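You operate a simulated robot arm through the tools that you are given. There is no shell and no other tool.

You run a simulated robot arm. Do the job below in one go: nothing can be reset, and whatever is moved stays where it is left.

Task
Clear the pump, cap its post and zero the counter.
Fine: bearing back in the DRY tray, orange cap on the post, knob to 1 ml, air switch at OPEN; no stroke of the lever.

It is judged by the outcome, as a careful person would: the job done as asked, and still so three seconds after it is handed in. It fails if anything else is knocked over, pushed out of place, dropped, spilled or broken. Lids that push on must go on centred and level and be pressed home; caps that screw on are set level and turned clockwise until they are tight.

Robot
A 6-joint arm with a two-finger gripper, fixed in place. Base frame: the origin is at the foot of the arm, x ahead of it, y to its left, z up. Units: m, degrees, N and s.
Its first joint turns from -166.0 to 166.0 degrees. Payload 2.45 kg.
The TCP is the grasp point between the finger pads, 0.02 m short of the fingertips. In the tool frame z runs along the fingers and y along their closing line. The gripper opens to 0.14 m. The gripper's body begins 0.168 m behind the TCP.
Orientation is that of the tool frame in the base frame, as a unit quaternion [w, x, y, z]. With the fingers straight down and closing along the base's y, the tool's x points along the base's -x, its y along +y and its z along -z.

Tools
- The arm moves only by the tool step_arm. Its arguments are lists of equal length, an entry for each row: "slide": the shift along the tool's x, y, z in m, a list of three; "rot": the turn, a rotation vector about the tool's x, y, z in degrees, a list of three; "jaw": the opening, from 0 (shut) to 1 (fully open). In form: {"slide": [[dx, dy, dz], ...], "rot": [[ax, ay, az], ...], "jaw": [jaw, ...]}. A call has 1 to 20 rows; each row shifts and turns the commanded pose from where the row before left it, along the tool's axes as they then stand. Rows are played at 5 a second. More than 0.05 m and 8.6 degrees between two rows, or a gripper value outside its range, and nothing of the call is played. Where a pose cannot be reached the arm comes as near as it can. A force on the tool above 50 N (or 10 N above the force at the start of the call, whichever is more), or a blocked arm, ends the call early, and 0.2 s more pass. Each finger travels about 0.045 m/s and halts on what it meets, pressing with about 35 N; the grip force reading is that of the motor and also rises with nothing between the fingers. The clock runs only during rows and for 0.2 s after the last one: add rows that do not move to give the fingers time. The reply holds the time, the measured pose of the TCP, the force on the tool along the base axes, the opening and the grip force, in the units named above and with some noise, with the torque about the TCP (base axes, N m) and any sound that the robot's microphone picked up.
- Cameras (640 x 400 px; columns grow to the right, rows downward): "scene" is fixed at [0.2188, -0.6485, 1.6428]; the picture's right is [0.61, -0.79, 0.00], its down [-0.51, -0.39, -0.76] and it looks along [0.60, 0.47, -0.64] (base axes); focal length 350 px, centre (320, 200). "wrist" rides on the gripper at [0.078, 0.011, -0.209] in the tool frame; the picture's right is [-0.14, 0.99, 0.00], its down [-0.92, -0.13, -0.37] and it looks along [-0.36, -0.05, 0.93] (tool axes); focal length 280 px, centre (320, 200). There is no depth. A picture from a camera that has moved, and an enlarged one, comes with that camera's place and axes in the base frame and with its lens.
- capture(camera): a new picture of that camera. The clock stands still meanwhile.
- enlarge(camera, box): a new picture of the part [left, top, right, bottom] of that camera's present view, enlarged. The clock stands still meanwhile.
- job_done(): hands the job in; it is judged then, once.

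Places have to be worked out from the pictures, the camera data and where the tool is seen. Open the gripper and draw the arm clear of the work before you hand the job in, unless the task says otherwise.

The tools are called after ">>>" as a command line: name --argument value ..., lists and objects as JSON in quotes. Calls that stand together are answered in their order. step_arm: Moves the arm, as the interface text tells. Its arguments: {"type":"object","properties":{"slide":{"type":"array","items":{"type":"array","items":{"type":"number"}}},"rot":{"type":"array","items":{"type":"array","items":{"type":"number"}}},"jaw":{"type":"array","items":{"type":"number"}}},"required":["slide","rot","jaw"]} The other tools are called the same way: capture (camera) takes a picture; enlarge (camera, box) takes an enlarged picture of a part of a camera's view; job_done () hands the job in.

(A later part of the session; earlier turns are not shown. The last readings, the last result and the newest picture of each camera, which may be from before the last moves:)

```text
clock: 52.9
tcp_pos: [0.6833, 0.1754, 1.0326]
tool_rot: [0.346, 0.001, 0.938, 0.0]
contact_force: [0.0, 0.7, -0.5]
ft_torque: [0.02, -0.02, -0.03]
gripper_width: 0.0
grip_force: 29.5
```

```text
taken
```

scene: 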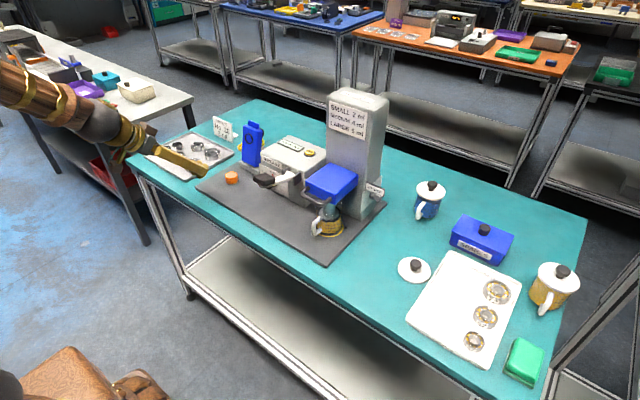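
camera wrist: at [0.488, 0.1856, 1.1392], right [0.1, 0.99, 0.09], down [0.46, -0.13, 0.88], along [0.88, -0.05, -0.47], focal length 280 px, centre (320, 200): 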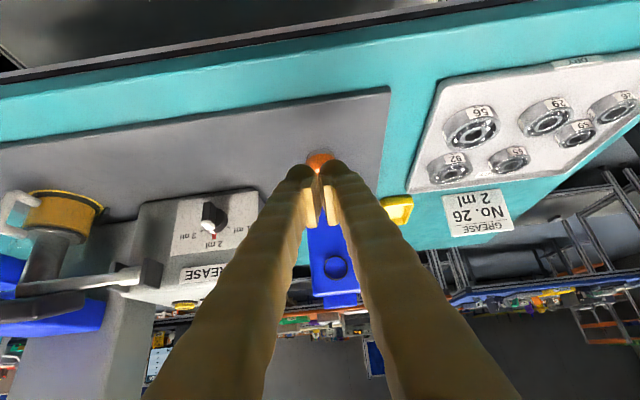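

The cap looks flush; to be certain I shift sideways so the fingers don't hide it and zoom in strongly (lever handle is at about (0.72, −0.075, 1.08), staying well clear).

>>> step_arm --slide '[[0, -0.035, 0], [0, -0.035, 0], [0, 0, 0]]' --rot '[[0, -4, 0], [0, -4, 0], [0, 0, 0]]' --jaw '[0, 0, 0]'

>>> capture --camera "wrist"

```text
clock: 53.7
tcp_pos: [0.6858, 0.1027, 1.0297]
tool_rot: [0.41, 0.0, 0.912, 0.0]
contact_force: [0.0, 1.1, 0.2]
ft_torque: [-0.03, 0.02, -0.03]
gripper_width: 0.0001
grip_force: 29.7
```

```text
taken
camera wrist: at [0.4771, 0.114, 1.1089], right [0.09, 0.99, 0.1], down [0.34, -0.13, 0.93], along [0.94, -0.05, -0.34], focal length 280 px, centre (320, 200)
```

wrist: 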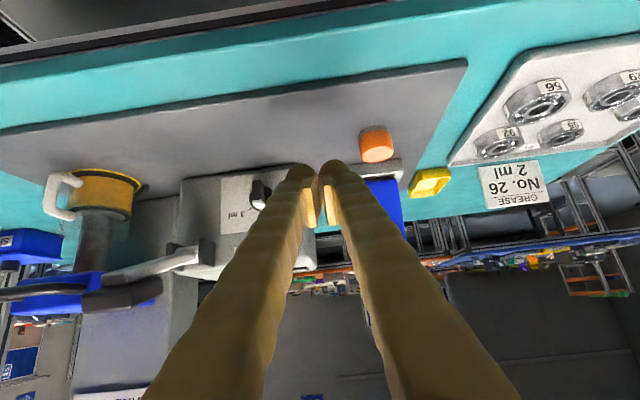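

Zoom on the cap.

>>> enlarge --camera "wrist" --box '[352, 118, 402, 168]'

>>> enlarge --camera "wrist" --box '[358, 118, 386, 138]'

>>> enlarge --camera "scene" --box '[226, 168, 244, 184]'

```text
8.00 times, centred on (377, 143) of wrist
camera zoom: at [0.4771, 0.114, 1.1089], right [0.09, 0.99, 0.1], down [0.34, -0.13, 0.93], along [0.94, -0.05, -0.34], focal length 2243 px, centre (-136, 656)
```

zoom: 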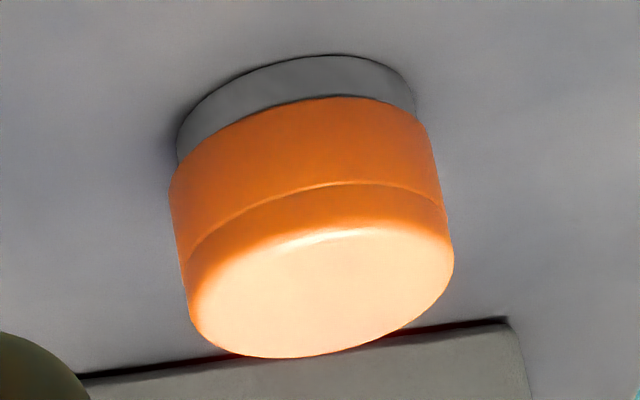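

```text
16.00 times, centred on (372, 128) of wrist
camera zoom: at [0.4771, 0.114, 1.1089], right [0.09, 0.99, 0.1], down [0.34, -0.13, 0.93], along [0.94, -0.05, -0.34], focal length 4486 px, centre (-512, 1352)
```

zoom: 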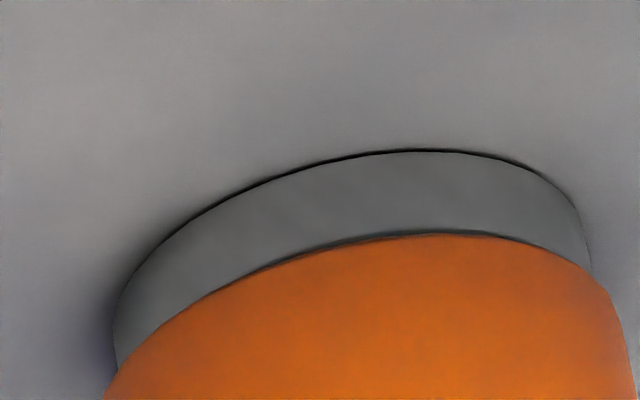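

```text
16.00 times, centred on (235, 176) of scene
camera zoom: at [0.2188, -0.6485, 1.6428], right [0.61, -0.79, 0.0], down [-0.51, -0.39, -0.76], along [0.6, 0.47, -0.64], focal length 5606 px, centre (1680, 584)
```

zoom: 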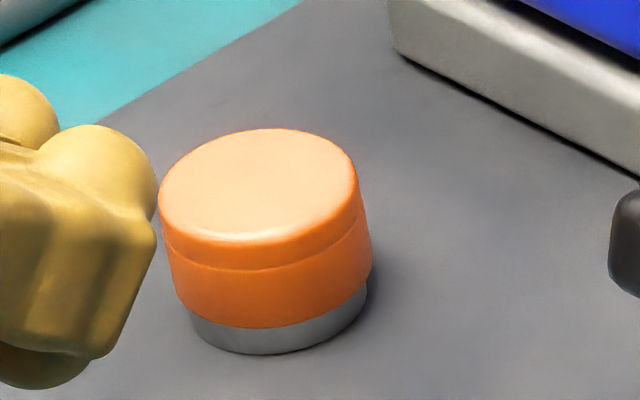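

The cap is flush, level and centred on the post. Next the knob, roughly at (0.83, 0.016, 0.96); I move the camera in front of it for a detailed look, keeping clear of the lever handle.

>>> step_arm --slide '[[-0.0104, -0.0365, -0.026], [-0.0104, -0.0365, -0.026], [0, 0, 0], [0, 0, 0]]' --rot '[[0, 0, 0], [0, 0, 0], [0, 8.4, 0], [0, 0, 0]]' --jaw '[0, 0, 0, 0]'

>>> capture --camera "wrist"

>>> enlarge --camera "wrist" --box '[240, 80, 400, 200]'

>>> enlarge --camera "scene" --box '[245, 140, 305, 195]'

```text
clock: 54.7
tcp_pos: [0.6635, 0.0151, 1.0843]
tool_rot: [0.397, 0.011, 0.917, -0.022]
contact_force: [0.0, -0.1, 0.2]
ft_torque: [0.03, 0.01, -0.01]
gripper_width: 0.0001
grip_force: 29.2
out of reach, approached as far as the arm can: row 3
```

```text
taken
camera wrist: at [0.458, 0.0362, 1.1691], right [0.13, 0.99, 0.07], down [0.35, -0.11, 0.93], along [0.93, -0.1, -0.37], focal length 280 px, centre (320, 200)
```

wrist: 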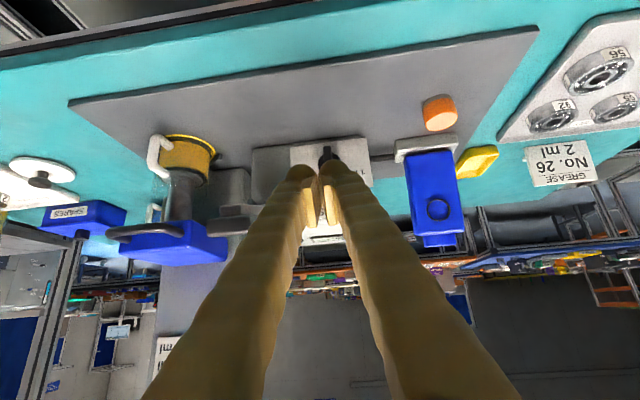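

```text
3.33 times, centred on (320, 140) of wrist
camera zoom: at [0.458, 0.0362, 1.1691], right [0.13, 0.99, 0.07], down [0.35, -0.11, 0.93], along [0.93, -0.1, -0.37], focal length 935 px, centre (320, 400)
```

zoom: 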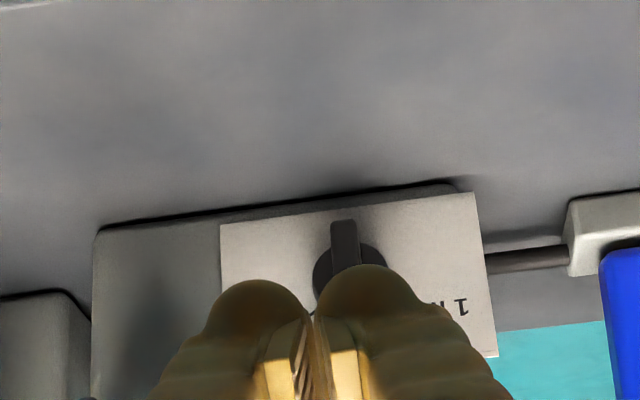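

```text
7.27 times, centred on (275, 168) of scene
camera zoom: at [0.2188, -0.6485, 1.6428], right [0.61, -0.79, 0.0], down [-0.51, -0.39, -0.76], along [0.6, 0.47, -0.64], focal length 2548 px, centre (647, 436)
```

zoom: 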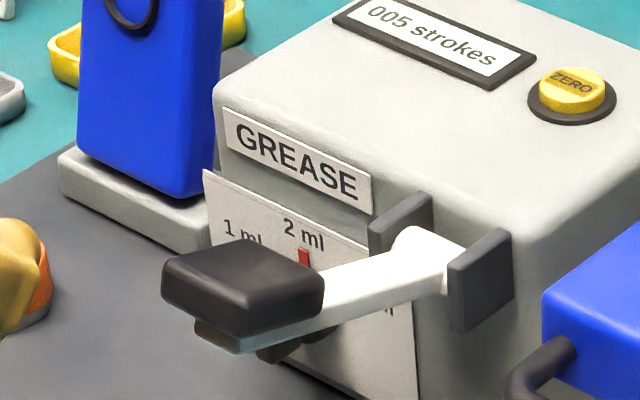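

The front panel is vertical at x≈0.849 with the knob axis near (y 0.007, z 0.951); 1 ml is about 50–60° counter-clockwise (toward +y). The last pose hit a reach limit, so I move outward and sideways for an unobstructed view.

>>> step_arm --slide '[[-0.0269, 0.0267, 0.0095], [-0.0269, 0.0267, 0.0095], [-0.0269, 0.0267, 0.0095], [0, 0, 0], [0, 0, 0]]' --rot '[[0, 0, 0], [0, 0, 0], [0, 0, 0], [0, 0, 0], [0, 0, 0]]' --jaw '[0.3, 0.3, 0.3, 0.3, 0.3]'

>>> capture --camera "wrist"

```text
clock: 55.9
tcp_pos: [0.7384, 0.1145, 1.1116]
tool_rot: [0.341, 0.0, 0.94, 0.001]
contact_force: [-0.2, 0.4, -0.4]
ft_torque: [-0.04, -0.03, -0.02]
gripper_width: 0.0419
grip_force: 0.0
```

```text
taken
camera wrist: at [0.5444, 0.1252, 1.2208], right [0.11, 0.99, 0.09], down [0.47, -0.13, 0.87], along [0.88, -0.05, -0.48], focal length 280 px, centre (320, 200)
```

wrist: 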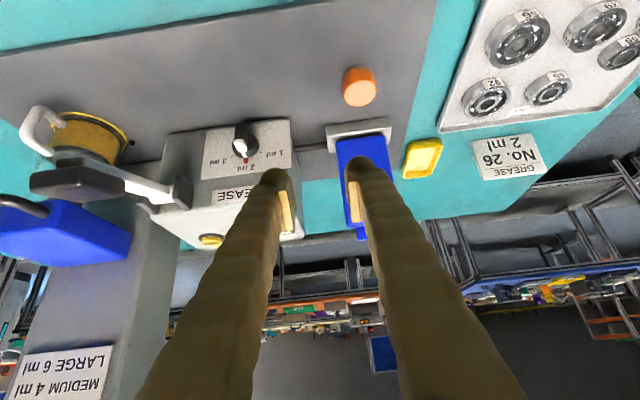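

Good view; zoom on the knob and on the lever.

>>> enlarge --camera "wrist" --box '[195, 110, 300, 190]'

>>> enlarge --camera "wrist" --box '[222, 118, 272, 168]'

>>> enlarge --camera "wrist" --box '[0, 90, 240, 290]'

```text
5.00 times, centred on (248, 150) of wrist
camera zoom: at [0.5444, 0.1252, 1.2208], right [0.11, 0.99, 0.09], down [0.47, -0.13, 0.87], along [0.88, -0.05, -0.48], focal length 1402 px, centre (682, 450)
```

zoom: 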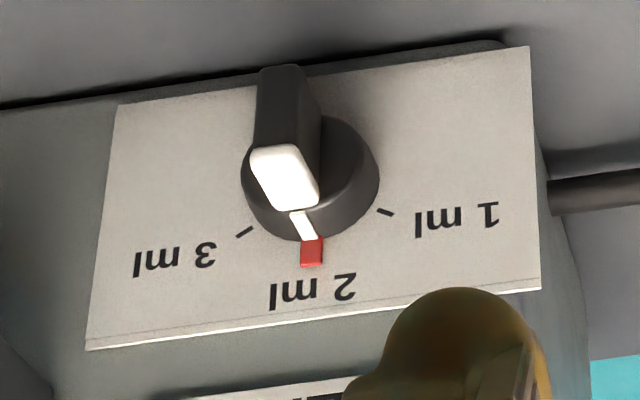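

```text
8.00 times, centred on (247, 143) of wrist
camera zoom: at [0.5444, 0.1252, 1.2208], right [0.11, 0.99, 0.09], down [0.47, -0.13, 0.87], along [0.88, -0.05, -0.48], focal length 2243 px, centre (904, 656)
```

zoom: 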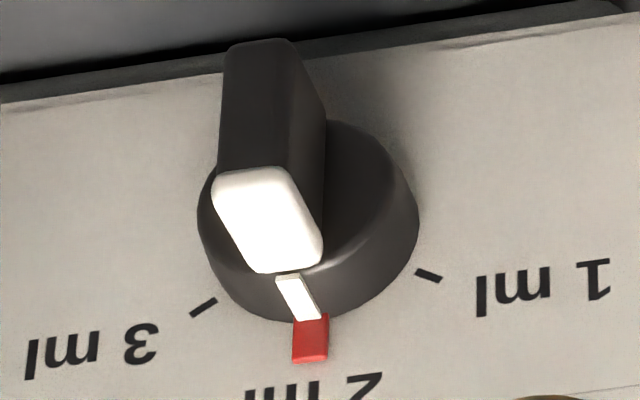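

```text
2.00 times, centred on (120, 190) of wrist
camera zoom: at [0.5444, 0.1252, 1.2208], right [0.11, 0.99, 0.09], down [0.47, -0.13, 0.87], along [0.88, -0.05, -0.48], focal length 561 px, centre (720, 220)
```

zoom: 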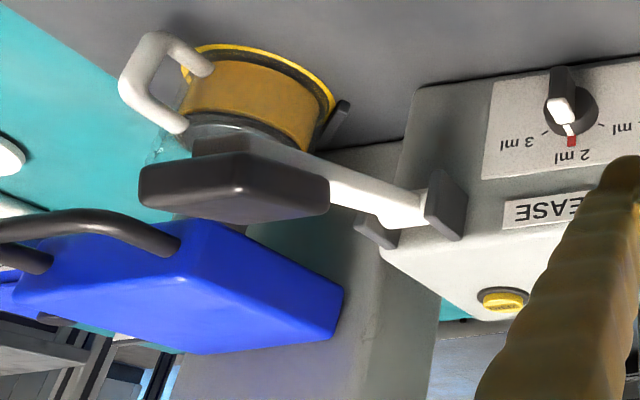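

Bar of the knob: about y 0.010, z 0.940–0.968, x 0.817–0.838; lever bracket starts at y≈−0.05. A vertical grip of the bar is possible. Go vertical and move above and in front of the knob at z≈1.07.

>>> step_arm --slide '[[0, 0, 0], [0, 0, 0], [0, 0, 0], [0, 0, 0], [0, 0, 0], [0, 0, 0], [0, 0, 0]]' --rot '[[0, 8, 0], [0, 8, 0], [0, 8, 0], [0, 8, 0], [0, 8, 0], [0, 0, 0], [0, 0, 0]]' --jaw '[0.36, 0.36, 0.36, 0.36, 0.36, 0.36, 0.36]'

>>> step_arm --slide '[[-0.0257, -0.0334, 0.013], [-0.0257, -0.0334, 0.013], [-0.0257, -0.0334, 0.013], [0, 0, 0], [0, 0, 0]]' --rot '[[0, 0, 0], [0, 0, 0], [0, 0, 0], [0, 0, 0], [0, 0, 0]]' --jaw '[0.36, 0.36, 0.36, 0.36, 0.36]'

>>> capture --camera "wrist"

>>> enlarge --camera "wrist" --box '[260, 130, 380, 230]'

>>> enlarge --camera "scene" --box '[240, 110, 330, 200]'

```text
clock: 57.5
tcp_pos: [0.7379, 0.1129, 1.1114]
tool_rot: [-0.001, -0.001, 1.0, 0.001]
contact_force: [0.7, 0.1, 0.2]
ft_torque: [0.0, 0.04, -0.01]
gripper_width: 0.0506
grip_force: 0.1
```

```text
clock: 58.7
tcp_pos: [0.8128, 0.011, 1.0705]
tool_rot: [0.0, 0.0, 1.0, 0.001]
contact_force: [0.4, 0.0, -0.7]
ft_torque: [0.0, 0.0, 0.0]
gripper_width: 0.05
grip_force: 0.0
```

```text
taken
camera wrist: at [0.7346, 0.0214, 1.2781], right [0.14, 0.99, 0.0], down [0.92, -0.13, 0.37], along [0.37, -0.05, -0.93], focal length 280 px, centre (320, 200)
```

wrist: 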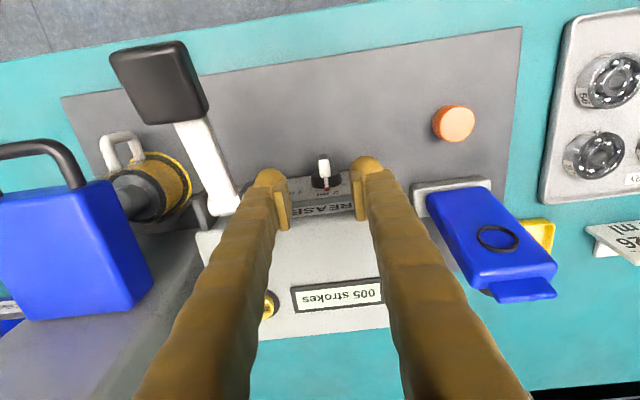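

```text
4.00 times, centred on (320, 180) of wrist
camera zoom: at [0.7346, 0.0214, 1.2781], right [0.14, 0.99, 0.0], down [0.92, -0.13, 0.37], along [0.37, -0.05, -0.93], focal length 1122 px, centre (320, 280)
```

zoom: 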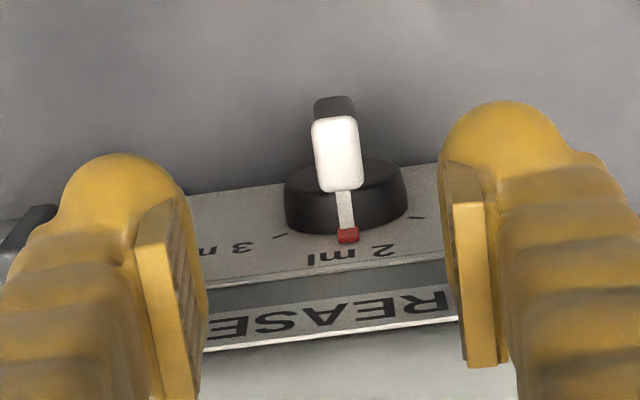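

```text
4.44 times, centred on (285, 155) of scene
camera zoom: at [0.2188, -0.6485, 1.6428], right [0.61, -0.79, 0.0], down [-0.51, -0.39, -0.76], along [0.6, 0.47, -0.64], focal length 1557 px, centre (476, 400)
```

zoom: 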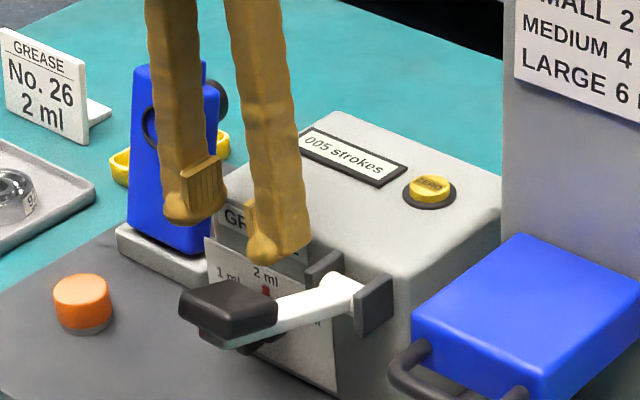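

The bar's white top appears about 4 mm to +y of the tool axis. Shift there, lower to z≈1.0 and look again.

>>> step_arm --slide '[[0.002, 0.004, 0.02], [0, 0, 0.025], [0, 0, 0.025], [0, 0, 0], [0, 0, 0]]' --rot '[[0, 0, 0], [0, 0, 0], [0, 0, 0], [0, 0, 0], [0, 0, 0]]' --jaw '[0.36, 0.36, 0.36, 0.36, 0.36]'

>>> enlarge --camera "wrist" --box '[240, 110, 400, 230]'

>>> enlarge --camera "scene" --box '[245, 140, 315, 200]'

```text
clock: 59.9
tcp_pos: [0.8125, 0.0159, 1.0001]
tool_rot: [0.0, -0.001, 1.0, 0.001]
contact_force: [-0.8, -0.1, 0.0]
ft_torque: [-0.03, 0.0, 0.0]
gripper_width: 0.0502
grip_force: 0.0
```

```text
3.33 times, centred on (320, 170) of wrist
camera zoom: at [0.7334, 0.0278, 1.2097], right [0.14, 0.99, 0.0], down [0.92, -0.13, 0.37], along [0.36, -0.05, -0.93], focal length 935 px, centre (320, 300)
```

zoom: 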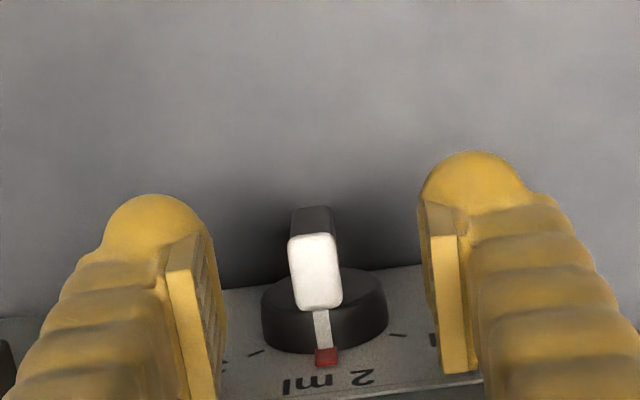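

```text
6.67 times, centred on (280, 170) of scene
camera zoom: at [0.2188, -0.6485, 1.6428], right [0.61, -0.79, 0.0], down [-0.51, -0.39, -0.76], along [0.6, 0.47, -0.64], focal length 2336 px, centre (587, 400)
```

zoom: 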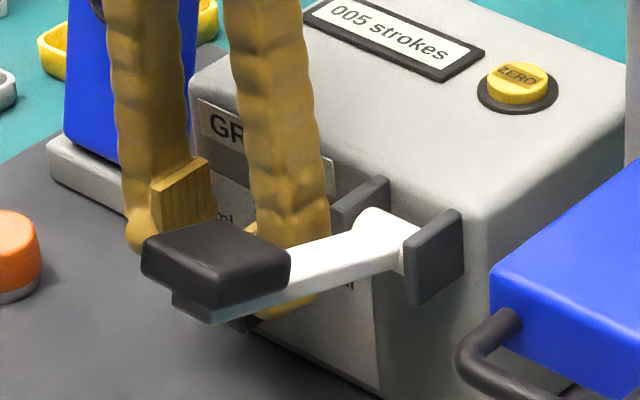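

Bar is centred about 2 mm toward −y and spans x≈0.812–0.832. Shift −2 mm in y, 1 mm back in x, and descend to the knob axis height.

>>> step_arm --slide '[[0.001, -0.0022, 0.015], [0, 0, 0.015], [0, 0, 0.012], [0, 0, 0], [0, 0, 0]]' --rot '[[0, 0, 0], [0, 0, 0], [0, 0, 0], [0, 0, 0], [0, 0, 0]]' --jaw '[0.36, 0.36, 0.36, 0.36, 0.36]'

>>> enlarge --camera "wrist" --box '[240, 130, 400, 250]'

>>> enlarge --camera "scene" --box '[245, 140, 315, 200]'

```text
clock: 61.1
tcp_pos: [0.8109, 0.0133, 0.9601]
tool_rot: [0.0, 0.0, 1.0, 0.001]
contact_force: [0.0, 0.7, -0.7]
ft_torque: [0.0, 0.01, 0.02]
gripper_width: 0.0505
grip_force: 0.1
```

```text
3.33 times, centred on (320, 190) of wrist
camera zoom: at [0.7327, 0.0249, 1.1695], right [0.14, 0.99, 0.0], down [0.92, -0.13, 0.37], along [0.37, -0.05, -0.93], focal length 935 px, centre (320, 233)
```

zoom: 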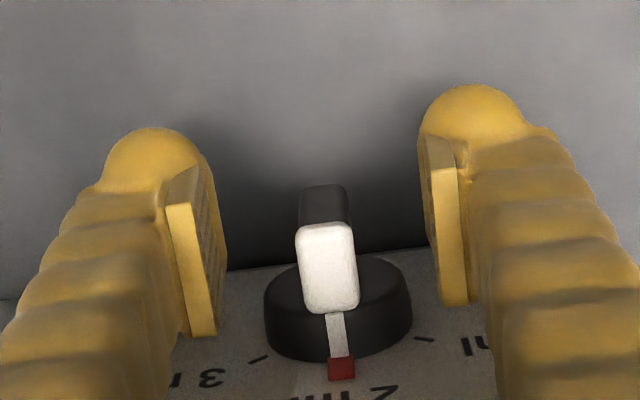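

```text
6.67 times, centred on (280, 170) of scene
camera zoom: at [0.2188, -0.6485, 1.6428], right [0.61, -0.79, 0.0], down [-0.51, -0.39, -0.76], along [0.6, 0.47, -0.64], focal length 2336 px, centre (587, 400)
```

zoom: 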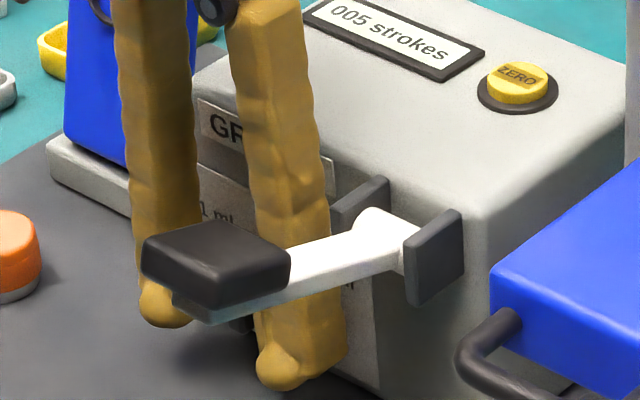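

Fingers straddle the bar centrally; the knob axis is about 4 mm below the TCP. Lower 4 mm and close on the bar.

>>> step_arm --slide '[[0, 0.0004, 0.004], [0, 0, 0], [0, 0, 0], [0, 0, 0], [0, 0, 0], [0, 0, 0], [0, 0, 0]]' --rot '[[0, 0, 0], [0, 0, 0], [0, 0, 0], [0, 0, 0], [0, 0, 0], [0, 0, 0], [0, 0, 0]]' --jaw '[0.36, 0.2, 0.06, 0.06, 0.06, 0.06, 0.06]'

>>> enlarge --camera "wrist" --box '[240, 130, 400, 250]'

```text
clock: 62.7
tcp_pos: [0.8116, 0.0148, 0.9556]
tool_rot: [0.0, -0.001, 1.0, 0.0]
contact_force: [4.4, 41.3, -4.9]
ft_torque: [-0.38, 0.14, 0.61]
gripper_width: 0.0326
grip_force: 44.9
```

```text
3.33 times, centred on (320, 190) of wrist
camera zoom: at [0.7329, 0.0258, 1.1648], right [0.14, 0.99, 0.0], down [0.92, -0.13, 0.37], along [0.37, -0.05, -0.93], focal length 935 px, centre (320, 233)
```

zoom: 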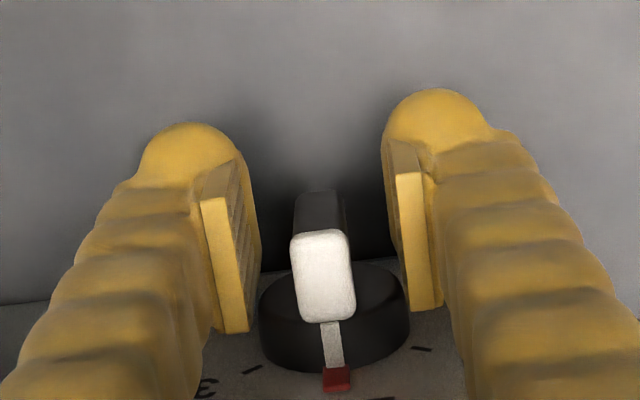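

The fingers met the knob's round base (width 33 mm), so I'm too deep in x. Open, retreat 9 mm in x and look.

>>> step_arm --slide '[[0, 0, 0], [0, 0, 0], [0.0045, 0, 0], [0.0045, 0, 0], [0, 0, 0]]' --rot '[[0, 0, 0], [0, 0, 0], [0, 0, 0], [0, 0, 0], [0, 0, 0]]' --jaw '[0.36, 0.36, 0.36, 0.36, 0.36]'

>>> enlarge --camera "wrist" --box '[240, 130, 400, 250]'

```text
clock: 63.9
tcp_pos: [0.8033, 0.013, 0.9578]
tool_rot: [0.0, 0.0, 1.0, 0.001]
contact_force: [-0.4, -0.7, 0.7]
ft_torque: [0.02, -0.04, -0.01]
gripper_width: 0.0503
grip_force: 0.2
```

```text
3.33 times, centred on (320, 190) of wrist
camera zoom: at [0.7245, 0.0249, 1.165], right [0.14, 0.99, 0.0], down [0.92, -0.13, 0.37], along [0.37, -0.05, -0.93], focal length 935 px, centre (320, 233)
```

zoom: 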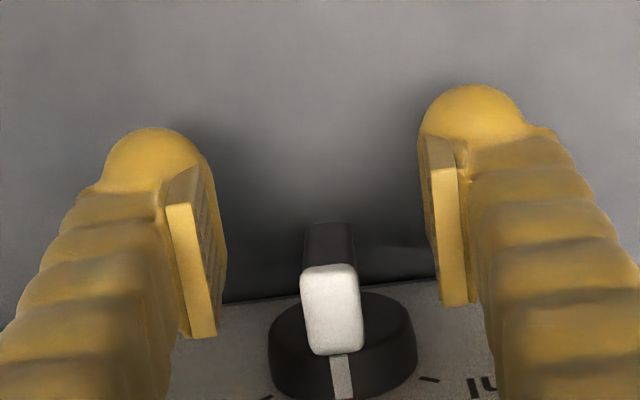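

Now the pads overlap only the bar's front ~10 mm, clear of the base. Close on the bar.

>>> step_arm --slide '[[0, 0, 0], [0, 0, 0], [0, 0, 0], [0, 0, 0], [0, 0, 0], [0, 0, 0]]' --rot '[[0, 0, 0], [0, 0, 0], [0, 0, 0], [0, 0, 0], [0, 0, 0], [0, 0, 0]]' --jaw '[0.2, 0.06, 0.04, 0.04, 0.04, 0.04]'

>>> enlarge --camera "wrist" --box '[240, 130, 400, 250]'

```text
clock: 65.3
tcp_pos: [0.8027, 0.0134, 0.9569]
tool_rot: [0.0, 0.0, 1.0, 0.001]
contact_force: [0.6, 2.2, -3.4]
ft_torque: [0.0, -0.02, 0.01]
gripper_width: 0.0108
grip_force: 38.1
```

```text
3.33 times, centred on (320, 190) of wrist
camera zoom: at [0.7246, 0.0249, 1.1649], right [0.14, 0.99, 0.0], down [0.92, -0.13, 0.37], along [0.37, -0.05, -0.93], focal length 935 px, centre (320, 233)
```

zoom: 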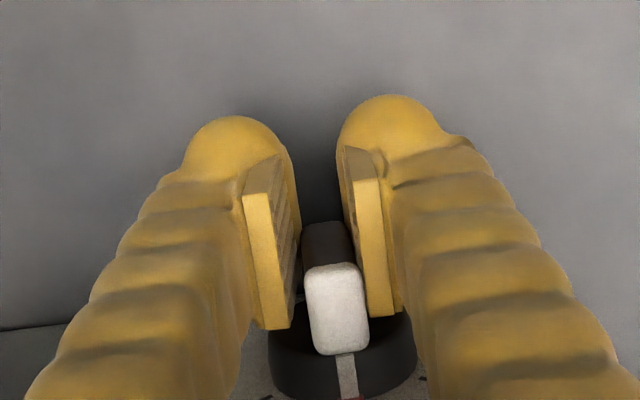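

Bar gripped with little side force. Turn about the tool x axis (bar top toward +y), first 16° as a test.

>>> step_arm --slide '[[0, 0, 0], [0, 0, 0], [0, 0, 0], [0, 0, 0]]' --rot '[[5, 0, 0], [5, 0, 0], [6, 0, 0], [0, 0, 0]]' --jaw '[0.04, 0.04, 0.04, 0.04]'

>>> enlarge --camera "wrist" --box '[240, 130, 400, 250]'

>>> enlarge --camera "scene" --box '[230, 110, 330, 200]'

```text
clock: 66.3
tcp_pos: [0.8028, 0.0129, 0.956]
tool_rot: [-0.001, 0.001, 0.99, -0.139]
contact_force: [-7.7, -20.9, -20.3]
ft_torque: [0.16, 0.37, -0.23]
gripper_width: 0.0101
grip_force: 37.7
```

```text
3.33 times, centred on (320, 190) of wrist
camera zoom: at [0.7253, 0.0818, 1.1534], right [0.14, 0.95, -0.27], down [0.92, -0.02, 0.39], along [0.36, -0.31, -0.88], focal length 935 px, centre (320, 233)
```

zoom: 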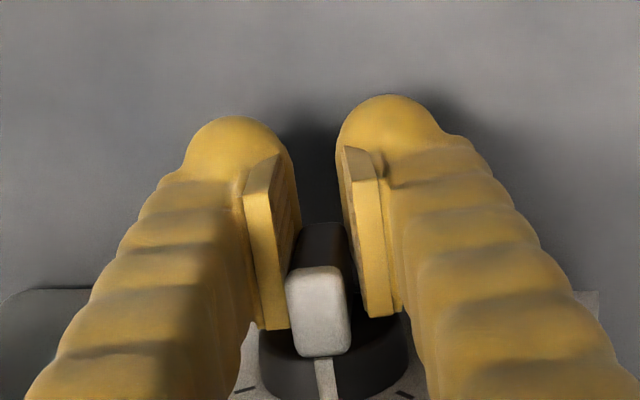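

```text
4.44 times, centred on (280, 155) of scene
camera zoom: at [0.2188, -0.6485, 1.6428], right [0.61, -0.79, 0.0], down [-0.51, -0.39, -0.76], along [0.6, 0.47, -0.64], focal length 1557 px, centre (498, 400)
```

zoom: 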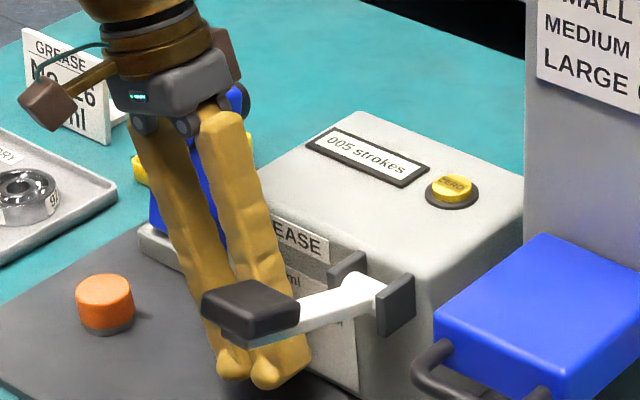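

Check whether the knob has actually followed.

>>> enlarge --camera "wrist" --box '[280, 185, 360, 245]'

>>> capture --camera "wrist"

>>> enlarge --camera "scene" --box '[265, 160, 305, 195]'

```text
6.67 times, centred on (320, 215) of wrist
camera zoom: at [0.7253, 0.0818, 1.1534], right [0.14, 0.95, -0.27], down [0.92, -0.02, 0.39], along [0.36, -0.31, -0.88], focal length 1869 px, centre (320, 100)
```

zoom: 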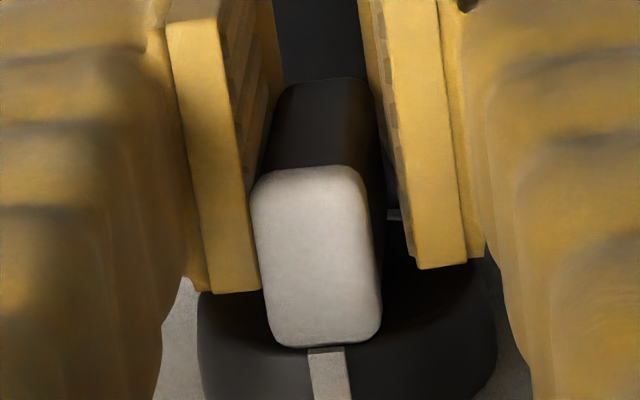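

```text
taken
camera wrist: at [0.7253, 0.0818, 1.1534], right [0.14, 0.95, -0.27], down [0.92, -0.02, 0.39], along [0.36, -0.31, -0.88], focal length 280 px, centre (320, 200)
```

wrist: 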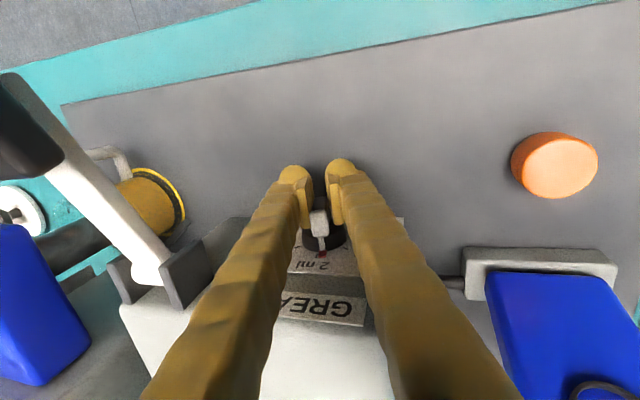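

```text
11.43 times, centred on (285, 178) of scene
camera zoom: at [0.2188, -0.6485, 1.6428], right [0.61, -0.79, 0.0], down [-0.51, -0.39, -0.76], along [0.6, 0.47, -0.64], focal length 4004 px, centre (720, 457)
```

zoom: 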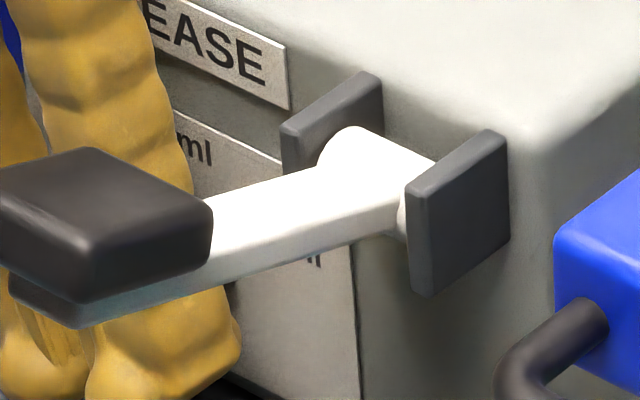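

The knob has not yet moved (detent), the bar is being torqued by the pads. Continue 12° more and watch.

>>> step_arm --slide '[[0, 0, 0], [0, 0, 0], [0, 0, 0], [0, 0, 0]]' --rot '[[4, 0, 0], [4, 0, 0], [4, 0, 0], [0, 0, 0]]' --jaw '[0.0, 0.0, 0.0, 0.0]'

>>> enlarge --camera "wrist" --box '[270, 175, 370, 250]'

```text
clock: 66.8
tcp_pos: [0.8039, 0.011, 0.9558]
tool_rot: [-0.002, 0.0, 0.981, -0.196]
contact_force: [2.5, -7.1, -1.2]
ft_torque: [0.06, -0.11, 0.01]
gripper_width: 0.0107
grip_force: 37.8
stopped in row 2: the force on the tool passed its limit at 56 N (the readings are from after the stop); the commanded pose is now the measured one
```

```text
5.33 times, centred on (320, 212) of wrist
camera zoom: at [0.7255, 0.1031, 1.1446], right [0.14, 0.91, -0.38], down [0.92, 0.02, 0.39], along [0.36, -0.41, -0.84], focal length 1495 px, centre (320, 133)
```

zoom: 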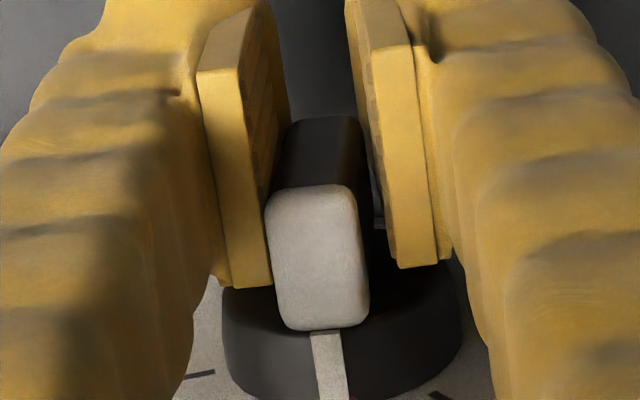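

Stopped at 56 N. Open the jaws and look at the knob's actual position.

>>> step_arm --slide '[[0, 0, 0], [0, 0, 0], [0, 0, 0]]' --rot '[[0, 0, 0], [0, 0, 0], [0, 0, 0]]' --jaw '[0.36, 0.36, 0.36]'

>>> enlarge --camera "wrist" --box '[270, 175, 370, 265]'

```text
clock: 67.7
tcp_pos: [0.803, 0.0123, 0.9574]
tool_rot: [-0.001, 0.001, 0.98, -0.197]
contact_force: [-0.7, 0.3, -0.7]
ft_torque: [-0.03, 0.0, 0.01]
gripper_width: 0.0504
grip_force: 0.0
```

```text
4.44 times, centred on (320, 220) of wrist
camera zoom: at [0.7256, 0.1035, 1.1446], right [0.14, 0.91, -0.38], down [0.92, 0.02, 0.39], along [0.36, -0.41, -0.84], focal length 1246 px, centre (320, 111)
```

zoom: 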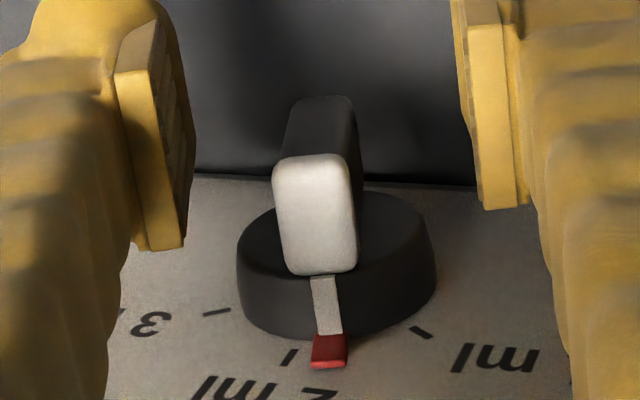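

The red pointer is part of the knob and has moved ~15° from the 2 ml tick toward 1 ml: it works. Re-grip at this angle so the pads align the bar, then turn further.

>>> step_arm --slide '[[0, 0, 0], [0, 0, 0], [0, 0, 0], [0, 0, 0], [0, 0, 0]]' --rot '[[0, 0, 0], [0, 0, 0], [0, 0, 0], [0, 0, 0], [0, 0, 0]]' --jaw '[0.1, 0.0, 0.0, 0.0, 0.0]'

>>> enlarge --camera "wrist" --box '[270, 175, 370, 265]'

```text
clock: 68.8
tcp_pos: [0.8029, 0.0127, 0.9556]
tool_rot: [-0.002, 0.001, 0.981, -0.196]
contact_force: [-0.1, -5.6, 1.4]
ft_torque: [0.06, 0.03, -0.05]
gripper_width: 0.0104
grip_force: 37.7
```

```text
4.44 times, centred on (320, 220) of wrist
camera zoom: at [0.7255, 0.1032, 1.1447], right [0.14, 0.91, -0.38], down [0.92, 0.02, 0.39], along [0.36, -0.41, -0.84], focal length 1246 px, centre (320, 111)
```

zoom: 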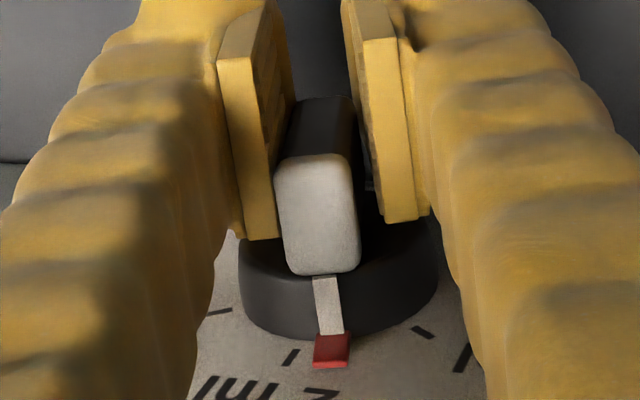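

Now turn 8° more and read the forces.

>>> step_arm --slide '[[0, 0, 0], [0, 0, 0], [0, 0, 0]]' --rot '[[4, 0, 0], [4, 0, 0], [0, 0, 0]]' --jaw '[0.0, 0.0, 0.0]'

>>> enlarge --camera "wrist" --box '[270, 175, 370, 265]'

```text
clock: 69.7
tcp_pos: [0.8029, 0.011, 0.9577]
tool_rot: [-0.002, 0.0, 0.964, -0.265]
contact_force: [-8.9, -31.2, 18.7]
ft_torque: [0.38, -0.19, -0.22]
gripper_width: 0.0104
grip_force: 37.9
```

```text
4.44 times, centred on (320, 220) of wrist
camera zoom: at [0.7257, 0.1276, 1.1303], right [0.14, 0.85, -0.51], down [0.92, 0.08, 0.38], along [0.36, -0.52, -0.77], focal length 1246 px, centre (320, 111)
```

zoom: 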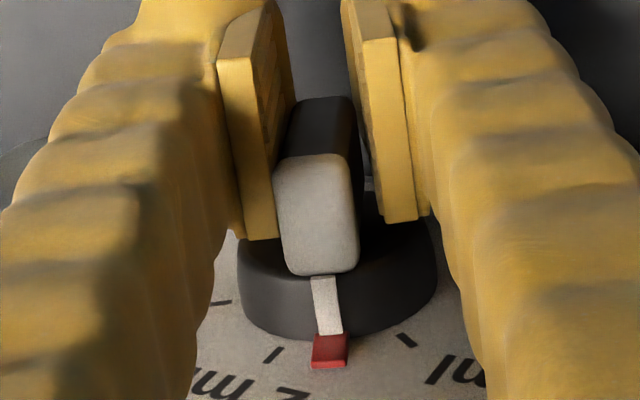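

Pointer is about halfway between 2 and 1 ml. Relieve the side force by following it (−y, +z ~1 mm) and turn another 8°.

>>> step_arm --slide '[[0, -0.0013, 0.0001], [0, -0.0003, 0], [0, -0.0003, 0], [0, 0, 0]]' --rot '[[0, 0, 0], [4, 0, 0], [4, 0, 0], [0, 0, 0]]' --jaw '[0.0, 0.0, 0.0, 0.0]'

>>> enlarge --camera "wrist" --box '[270, 175, 370, 265]'

```text
clock: 70.7
tcp_pos: [0.8031, 0.01, 0.9569]
tool_rot: [-0.002, 0.001, 0.943, -0.331]
contact_force: [0.7, -41.3, -10.6]
ft_torque: [0.3, 0.17, -0.39]
gripper_width: 0.0102
grip_force: 38.0
```

```text
4.44 times, centred on (320, 220) of wrist
camera zoom: at [0.7259, 0.1494, 1.1134], right [0.14, 0.77, -0.62], down [0.92, 0.13, 0.36], along [0.36, -0.62, -0.7], focal length 1246 px, centre (320, 111)
```

zoom: 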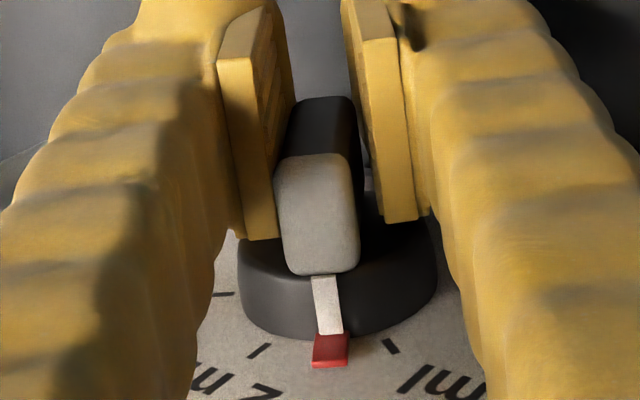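

Following well (roll 38.7°). Relieve −y and continue another 8°.

>>> step_arm --slide '[[0, -0.0009, 0.0008], [0, -0.0009, 0.0008], [0, -0.0005, 0.0005], [0, -0.0005, 0.0005], [0, 0, 0]]' --rot '[[0, 0, 0], [0, 0, 0], [4, 0, 0], [4, 0, 0], [0, 0, 0]]' --jaw '[0.0, 0.0, 0.0, 0.0, 0.0]'

>>> enlarge --camera "wrist" --box '[270, 175, 370, 265]'

>>> enlarge --camera "scene" --box '[200, 90, 330, 200]'

```text
clock: 71.8
tcp_pos: [0.8028, 0.0054, 0.9572]
tool_rot: [-0.001, -0.001, 0.918, -0.395]
contact_force: [13.2, -14.8, -18.0]
ft_torque: [-0.04, -0.16, 0.21]
gripper_width: 0.008
grip_force: 35.7
```

```text
4.44 times, centred on (320, 220) of wrist
camera zoom: at [0.7256, 0.166, 1.0919], right [0.14, 0.68, -0.72], down [0.92, 0.18, 0.34], along [0.36, -0.71, -0.6], focal length 1246 px, centre (320, 111)
```

zoom: 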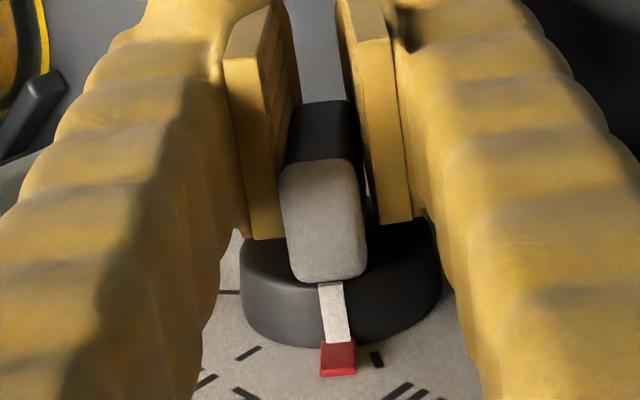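

```text
3.64 times, centred on (265, 145) of scene
camera zoom: at [0.2188, -0.6485, 1.6428], right [0.61, -0.79, 0.0], down [-0.51, -0.39, -0.76], along [0.6, 0.47, -0.64], focal length 1274 px, centre (520, 400)
```

zoom: 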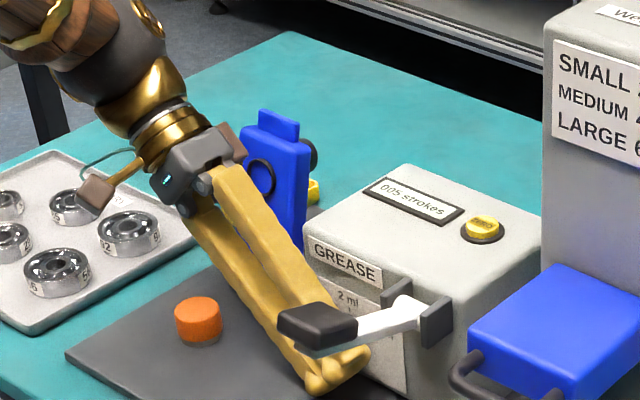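

Knob at roughly 41° of ~58°. The geometry shows I'm gripping the bar's lower end (axis ~11 mm nearer the palm), so open, slide back along the fingers 10 mm and re-grip.

>>> step_arm --slide '[[0, 0, 0], [0, 0, 0], [0, 0, -0.005], [0, 0, -0.005], [0, 0, 0]]' --rot '[[0, 0, 0], [0, 0, 0], [0, 0, 0], [0, 0, 0], [0, 0, 0]]' --jaw '[0.3, 0.3, 0.3, 0.3, 0.3]'

>>> enlarge --camera "wrist" --box '[260, 165, 380, 265]'

```text
clock: 73.0
tcp_pos: [0.8028, 0.0133, 0.9645]
tool_rot: [-0.002, 0.0, 0.918, -0.397]
contact_force: [0.0, 0.9, -0.2]
ft_torque: [-0.01, 0.03, -0.02]
gripper_width: 0.042
grip_force: 0.1
```

```text
4.00 times, centred on (320, 215) of wrist
camera zoom: at [0.7256, 0.1728, 1.0987], right [0.14, 0.68, -0.72], down [0.92, 0.18, 0.34], along [0.36, -0.71, -0.6], focal length 1122 px, centre (320, 140)
```

zoom: 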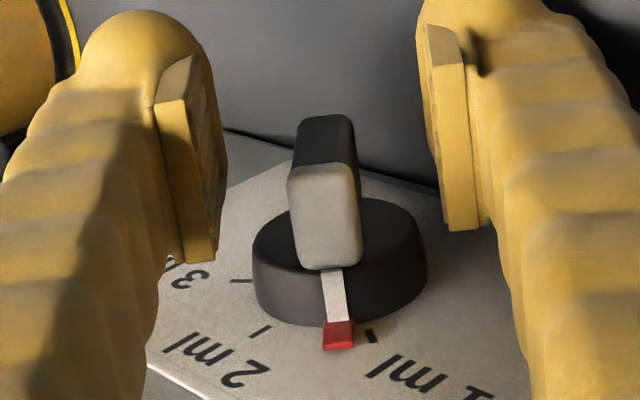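

Centred between the pads now. Close to re-grip, then turn about 8° and check.

>>> step_arm --slide '[[0, 0, 0], [0, 0, 0], [0, 0, 0], [0, 0, 0], [0, 0, 0], [0, 0, 0], [0, 0, 0], [0, 0, 0]]' --rot '[[0, 0, 0], [0, 0, 0], [0, 0, 0], [0, 0, 0], [0, 0, 0], [4, 0, 0], [4, 0, 0], [0, 0, 0]]' --jaw '[0.1, 0.0, 0.0, 0.0, 0.0, 0.0, 0.0, 0.0]'

>>> enlarge --camera "wrist" --box '[260, 165, 380, 265]'

```text
clock: 74.8
tcp_pos: [0.8031, 0.0133, 0.9621]
tool_rot: [-0.002, 0.0, 0.888, -0.459]
contact_force: [-0.6, -12.9, 1.1]
ft_torque: [0.0, -0.08, 0.0]
gripper_width: 0.011
grip_force: 38.4
```

```text
4.00 times, centred on (320, 215) of wrist
camera zoom: at [0.7256, 0.19, 1.0752], right [0.14, 0.57, -0.81], down [0.92, 0.23, 0.31], along [0.36, -0.79, -0.5], focal length 1122 px, centre (320, 140)
```

zoom: 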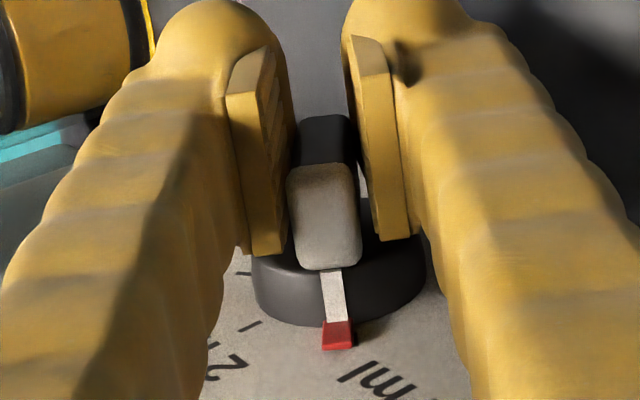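

The pointer nears the 1 ml tick. Open and inspect.

>>> step_arm --slide '[[0, 0, 0], [0, 0, 0], [0, 0, 0]]' --rot '[[0, 0, 0], [0, 0, 0], [0, 0, 0]]' --jaw '[0.3, 0.3, 0.3]'

>>> enlarge --camera "wrist" --box '[280, 185, 360, 245]'

>>> enlarge --camera "scene" --box '[255, 150, 305, 195]'

```text
clock: 75.7
tcp_pos: [0.8039, 0.0142, 0.9636]
tool_rot: [-0.002, 0.0, 0.888, -0.459]
contact_force: [0.4, -0.1, 0.7]
ft_torque: [-0.02, -0.02, -0.01]
gripper_width: 0.0421
grip_force: 0.1
```

```text
6.67 times, centred on (320, 215) of wrist
camera zoom: at [0.7257, 0.1904, 1.0753], right [0.14, 0.57, -0.81], down [0.92, 0.23, 0.31], along [0.36, -0.79, -0.5], focal length 1869 px, centre (320, 100)
```

zoom: 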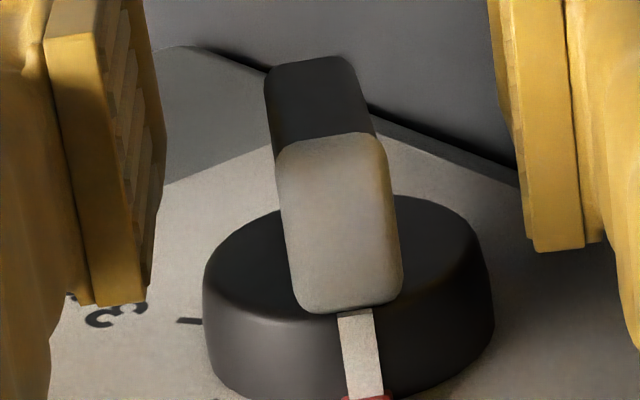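

```text
8.89 times, centred on (280, 172) of scene
camera zoom: at [0.2188, -0.6485, 1.6428], right [0.61, -0.79, 0.0], down [-0.51, -0.39, -0.76], along [0.6, 0.47, -0.64], focal length 3114 px, centre (676, 444)
```

zoom: 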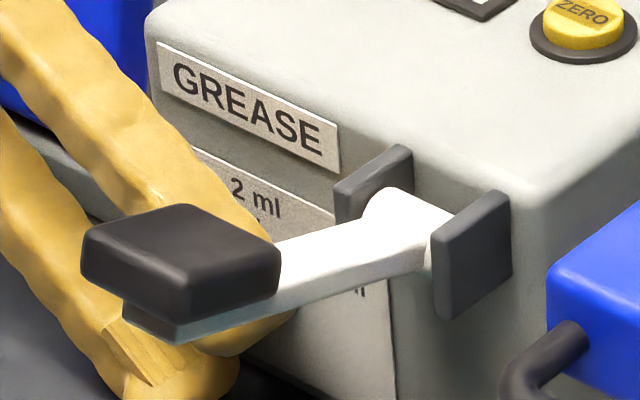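

>>> enlarge --camera "wrist" --box '[280, 205, 380, 285]'

```text
5.00 times, centred on (330, 245) of wrist
camera zoom: at [0.7257, 0.1904, 1.0753], right [0.14, 0.57, -0.81], down [0.92, 0.23, 0.31], along [0.36, -0.79, -0.5], focal length 1402 px, centre (270, -25)
```

zoom: 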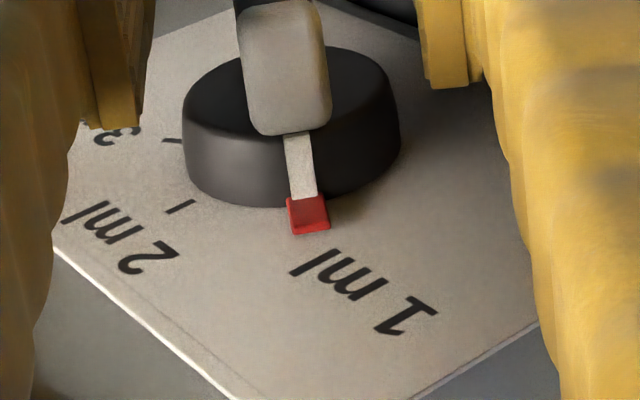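

The red tip covers the tick from this angle; I back off (−x, then along the fingers), return to vertical, and inspect from the front.

>>> step_arm --slide '[[0.015, 0, 0], [0.015, 0, 0], [0, 0, -0.032], [0, 0, -0.032], [0, 0, -0.032], [0, 0, -0.032], [0, 0, 0], [0, 0, 0], [0, 0, 0], [0, 0, 0], [0, 0, 0], [0, 0, 0], [0, 0, 0], [0, 0, 0]]' --rot '[[0, 0, 0], [0, 0, 0], [0, 0, 0], [0, 0, 0], [0, 0, 0], [0, 0, 0], [-8, 0, 0], [-8, 0, 0], [-8, 0, 0], [-8, 0, 0], [-8, 0, 0], [-8, 0, 0], [-6.7, 0, 0], [0, 0, 0]]' --jaw '[0.3, 0.3, 0.3, 0.3, 0.3, 0.3, 0.3, 0.3, 0.3, 0.3, 0.3, 0.3, 0.3, 0.3]'

>>> capture --camera "wrist"

>>> enlarge --camera "scene" --box '[200, 110, 400, 250]'

```text
clock: 78.7
tcp_pos: [0.7741, 0.1197, 1.0377]
tool_rot: [-0.002, 0.0, 1.0, 0.001]
contact_force: [0.2, 0.2, -0.8]
ft_torque: [0.0, -0.03, -0.01]
gripper_width: 0.0417
grip_force: 0.0
```

```text
taken
camera wrist: at [0.6957, 0.1294, 1.2466], right [0.14, 0.99, 0.0], down [0.92, -0.13, 0.37], along [0.36, -0.05, -0.93], focal length 280 px, centre (320, 200)
```

wrist: 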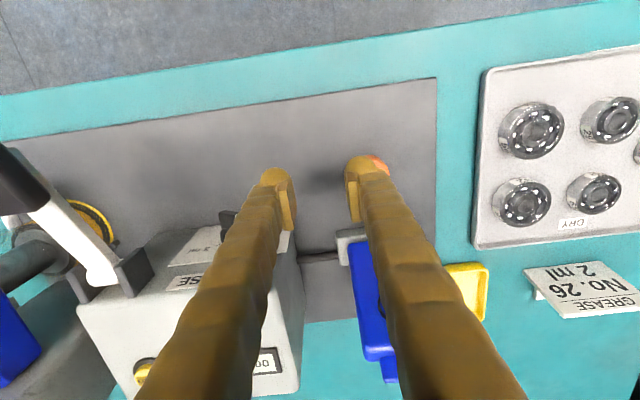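

```text
2.86 times, centred on (300, 180) of scene
camera zoom: at [0.2188, -0.6485, 1.6428], right [0.61, -0.79, 0.0], down [-0.51, -0.39, -0.76], along [0.6, 0.47, -0.64], focal length 1001 px, centre (377, 257)
```

zoom: 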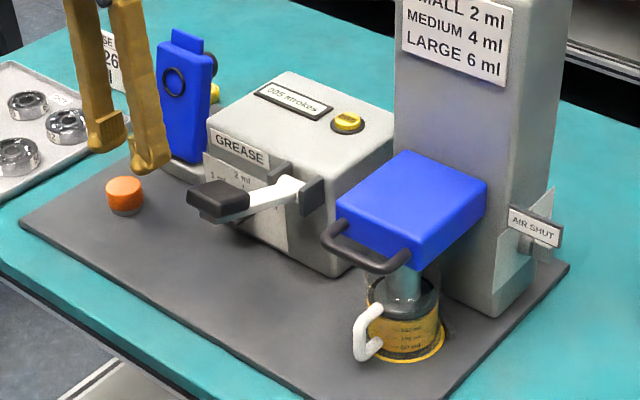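

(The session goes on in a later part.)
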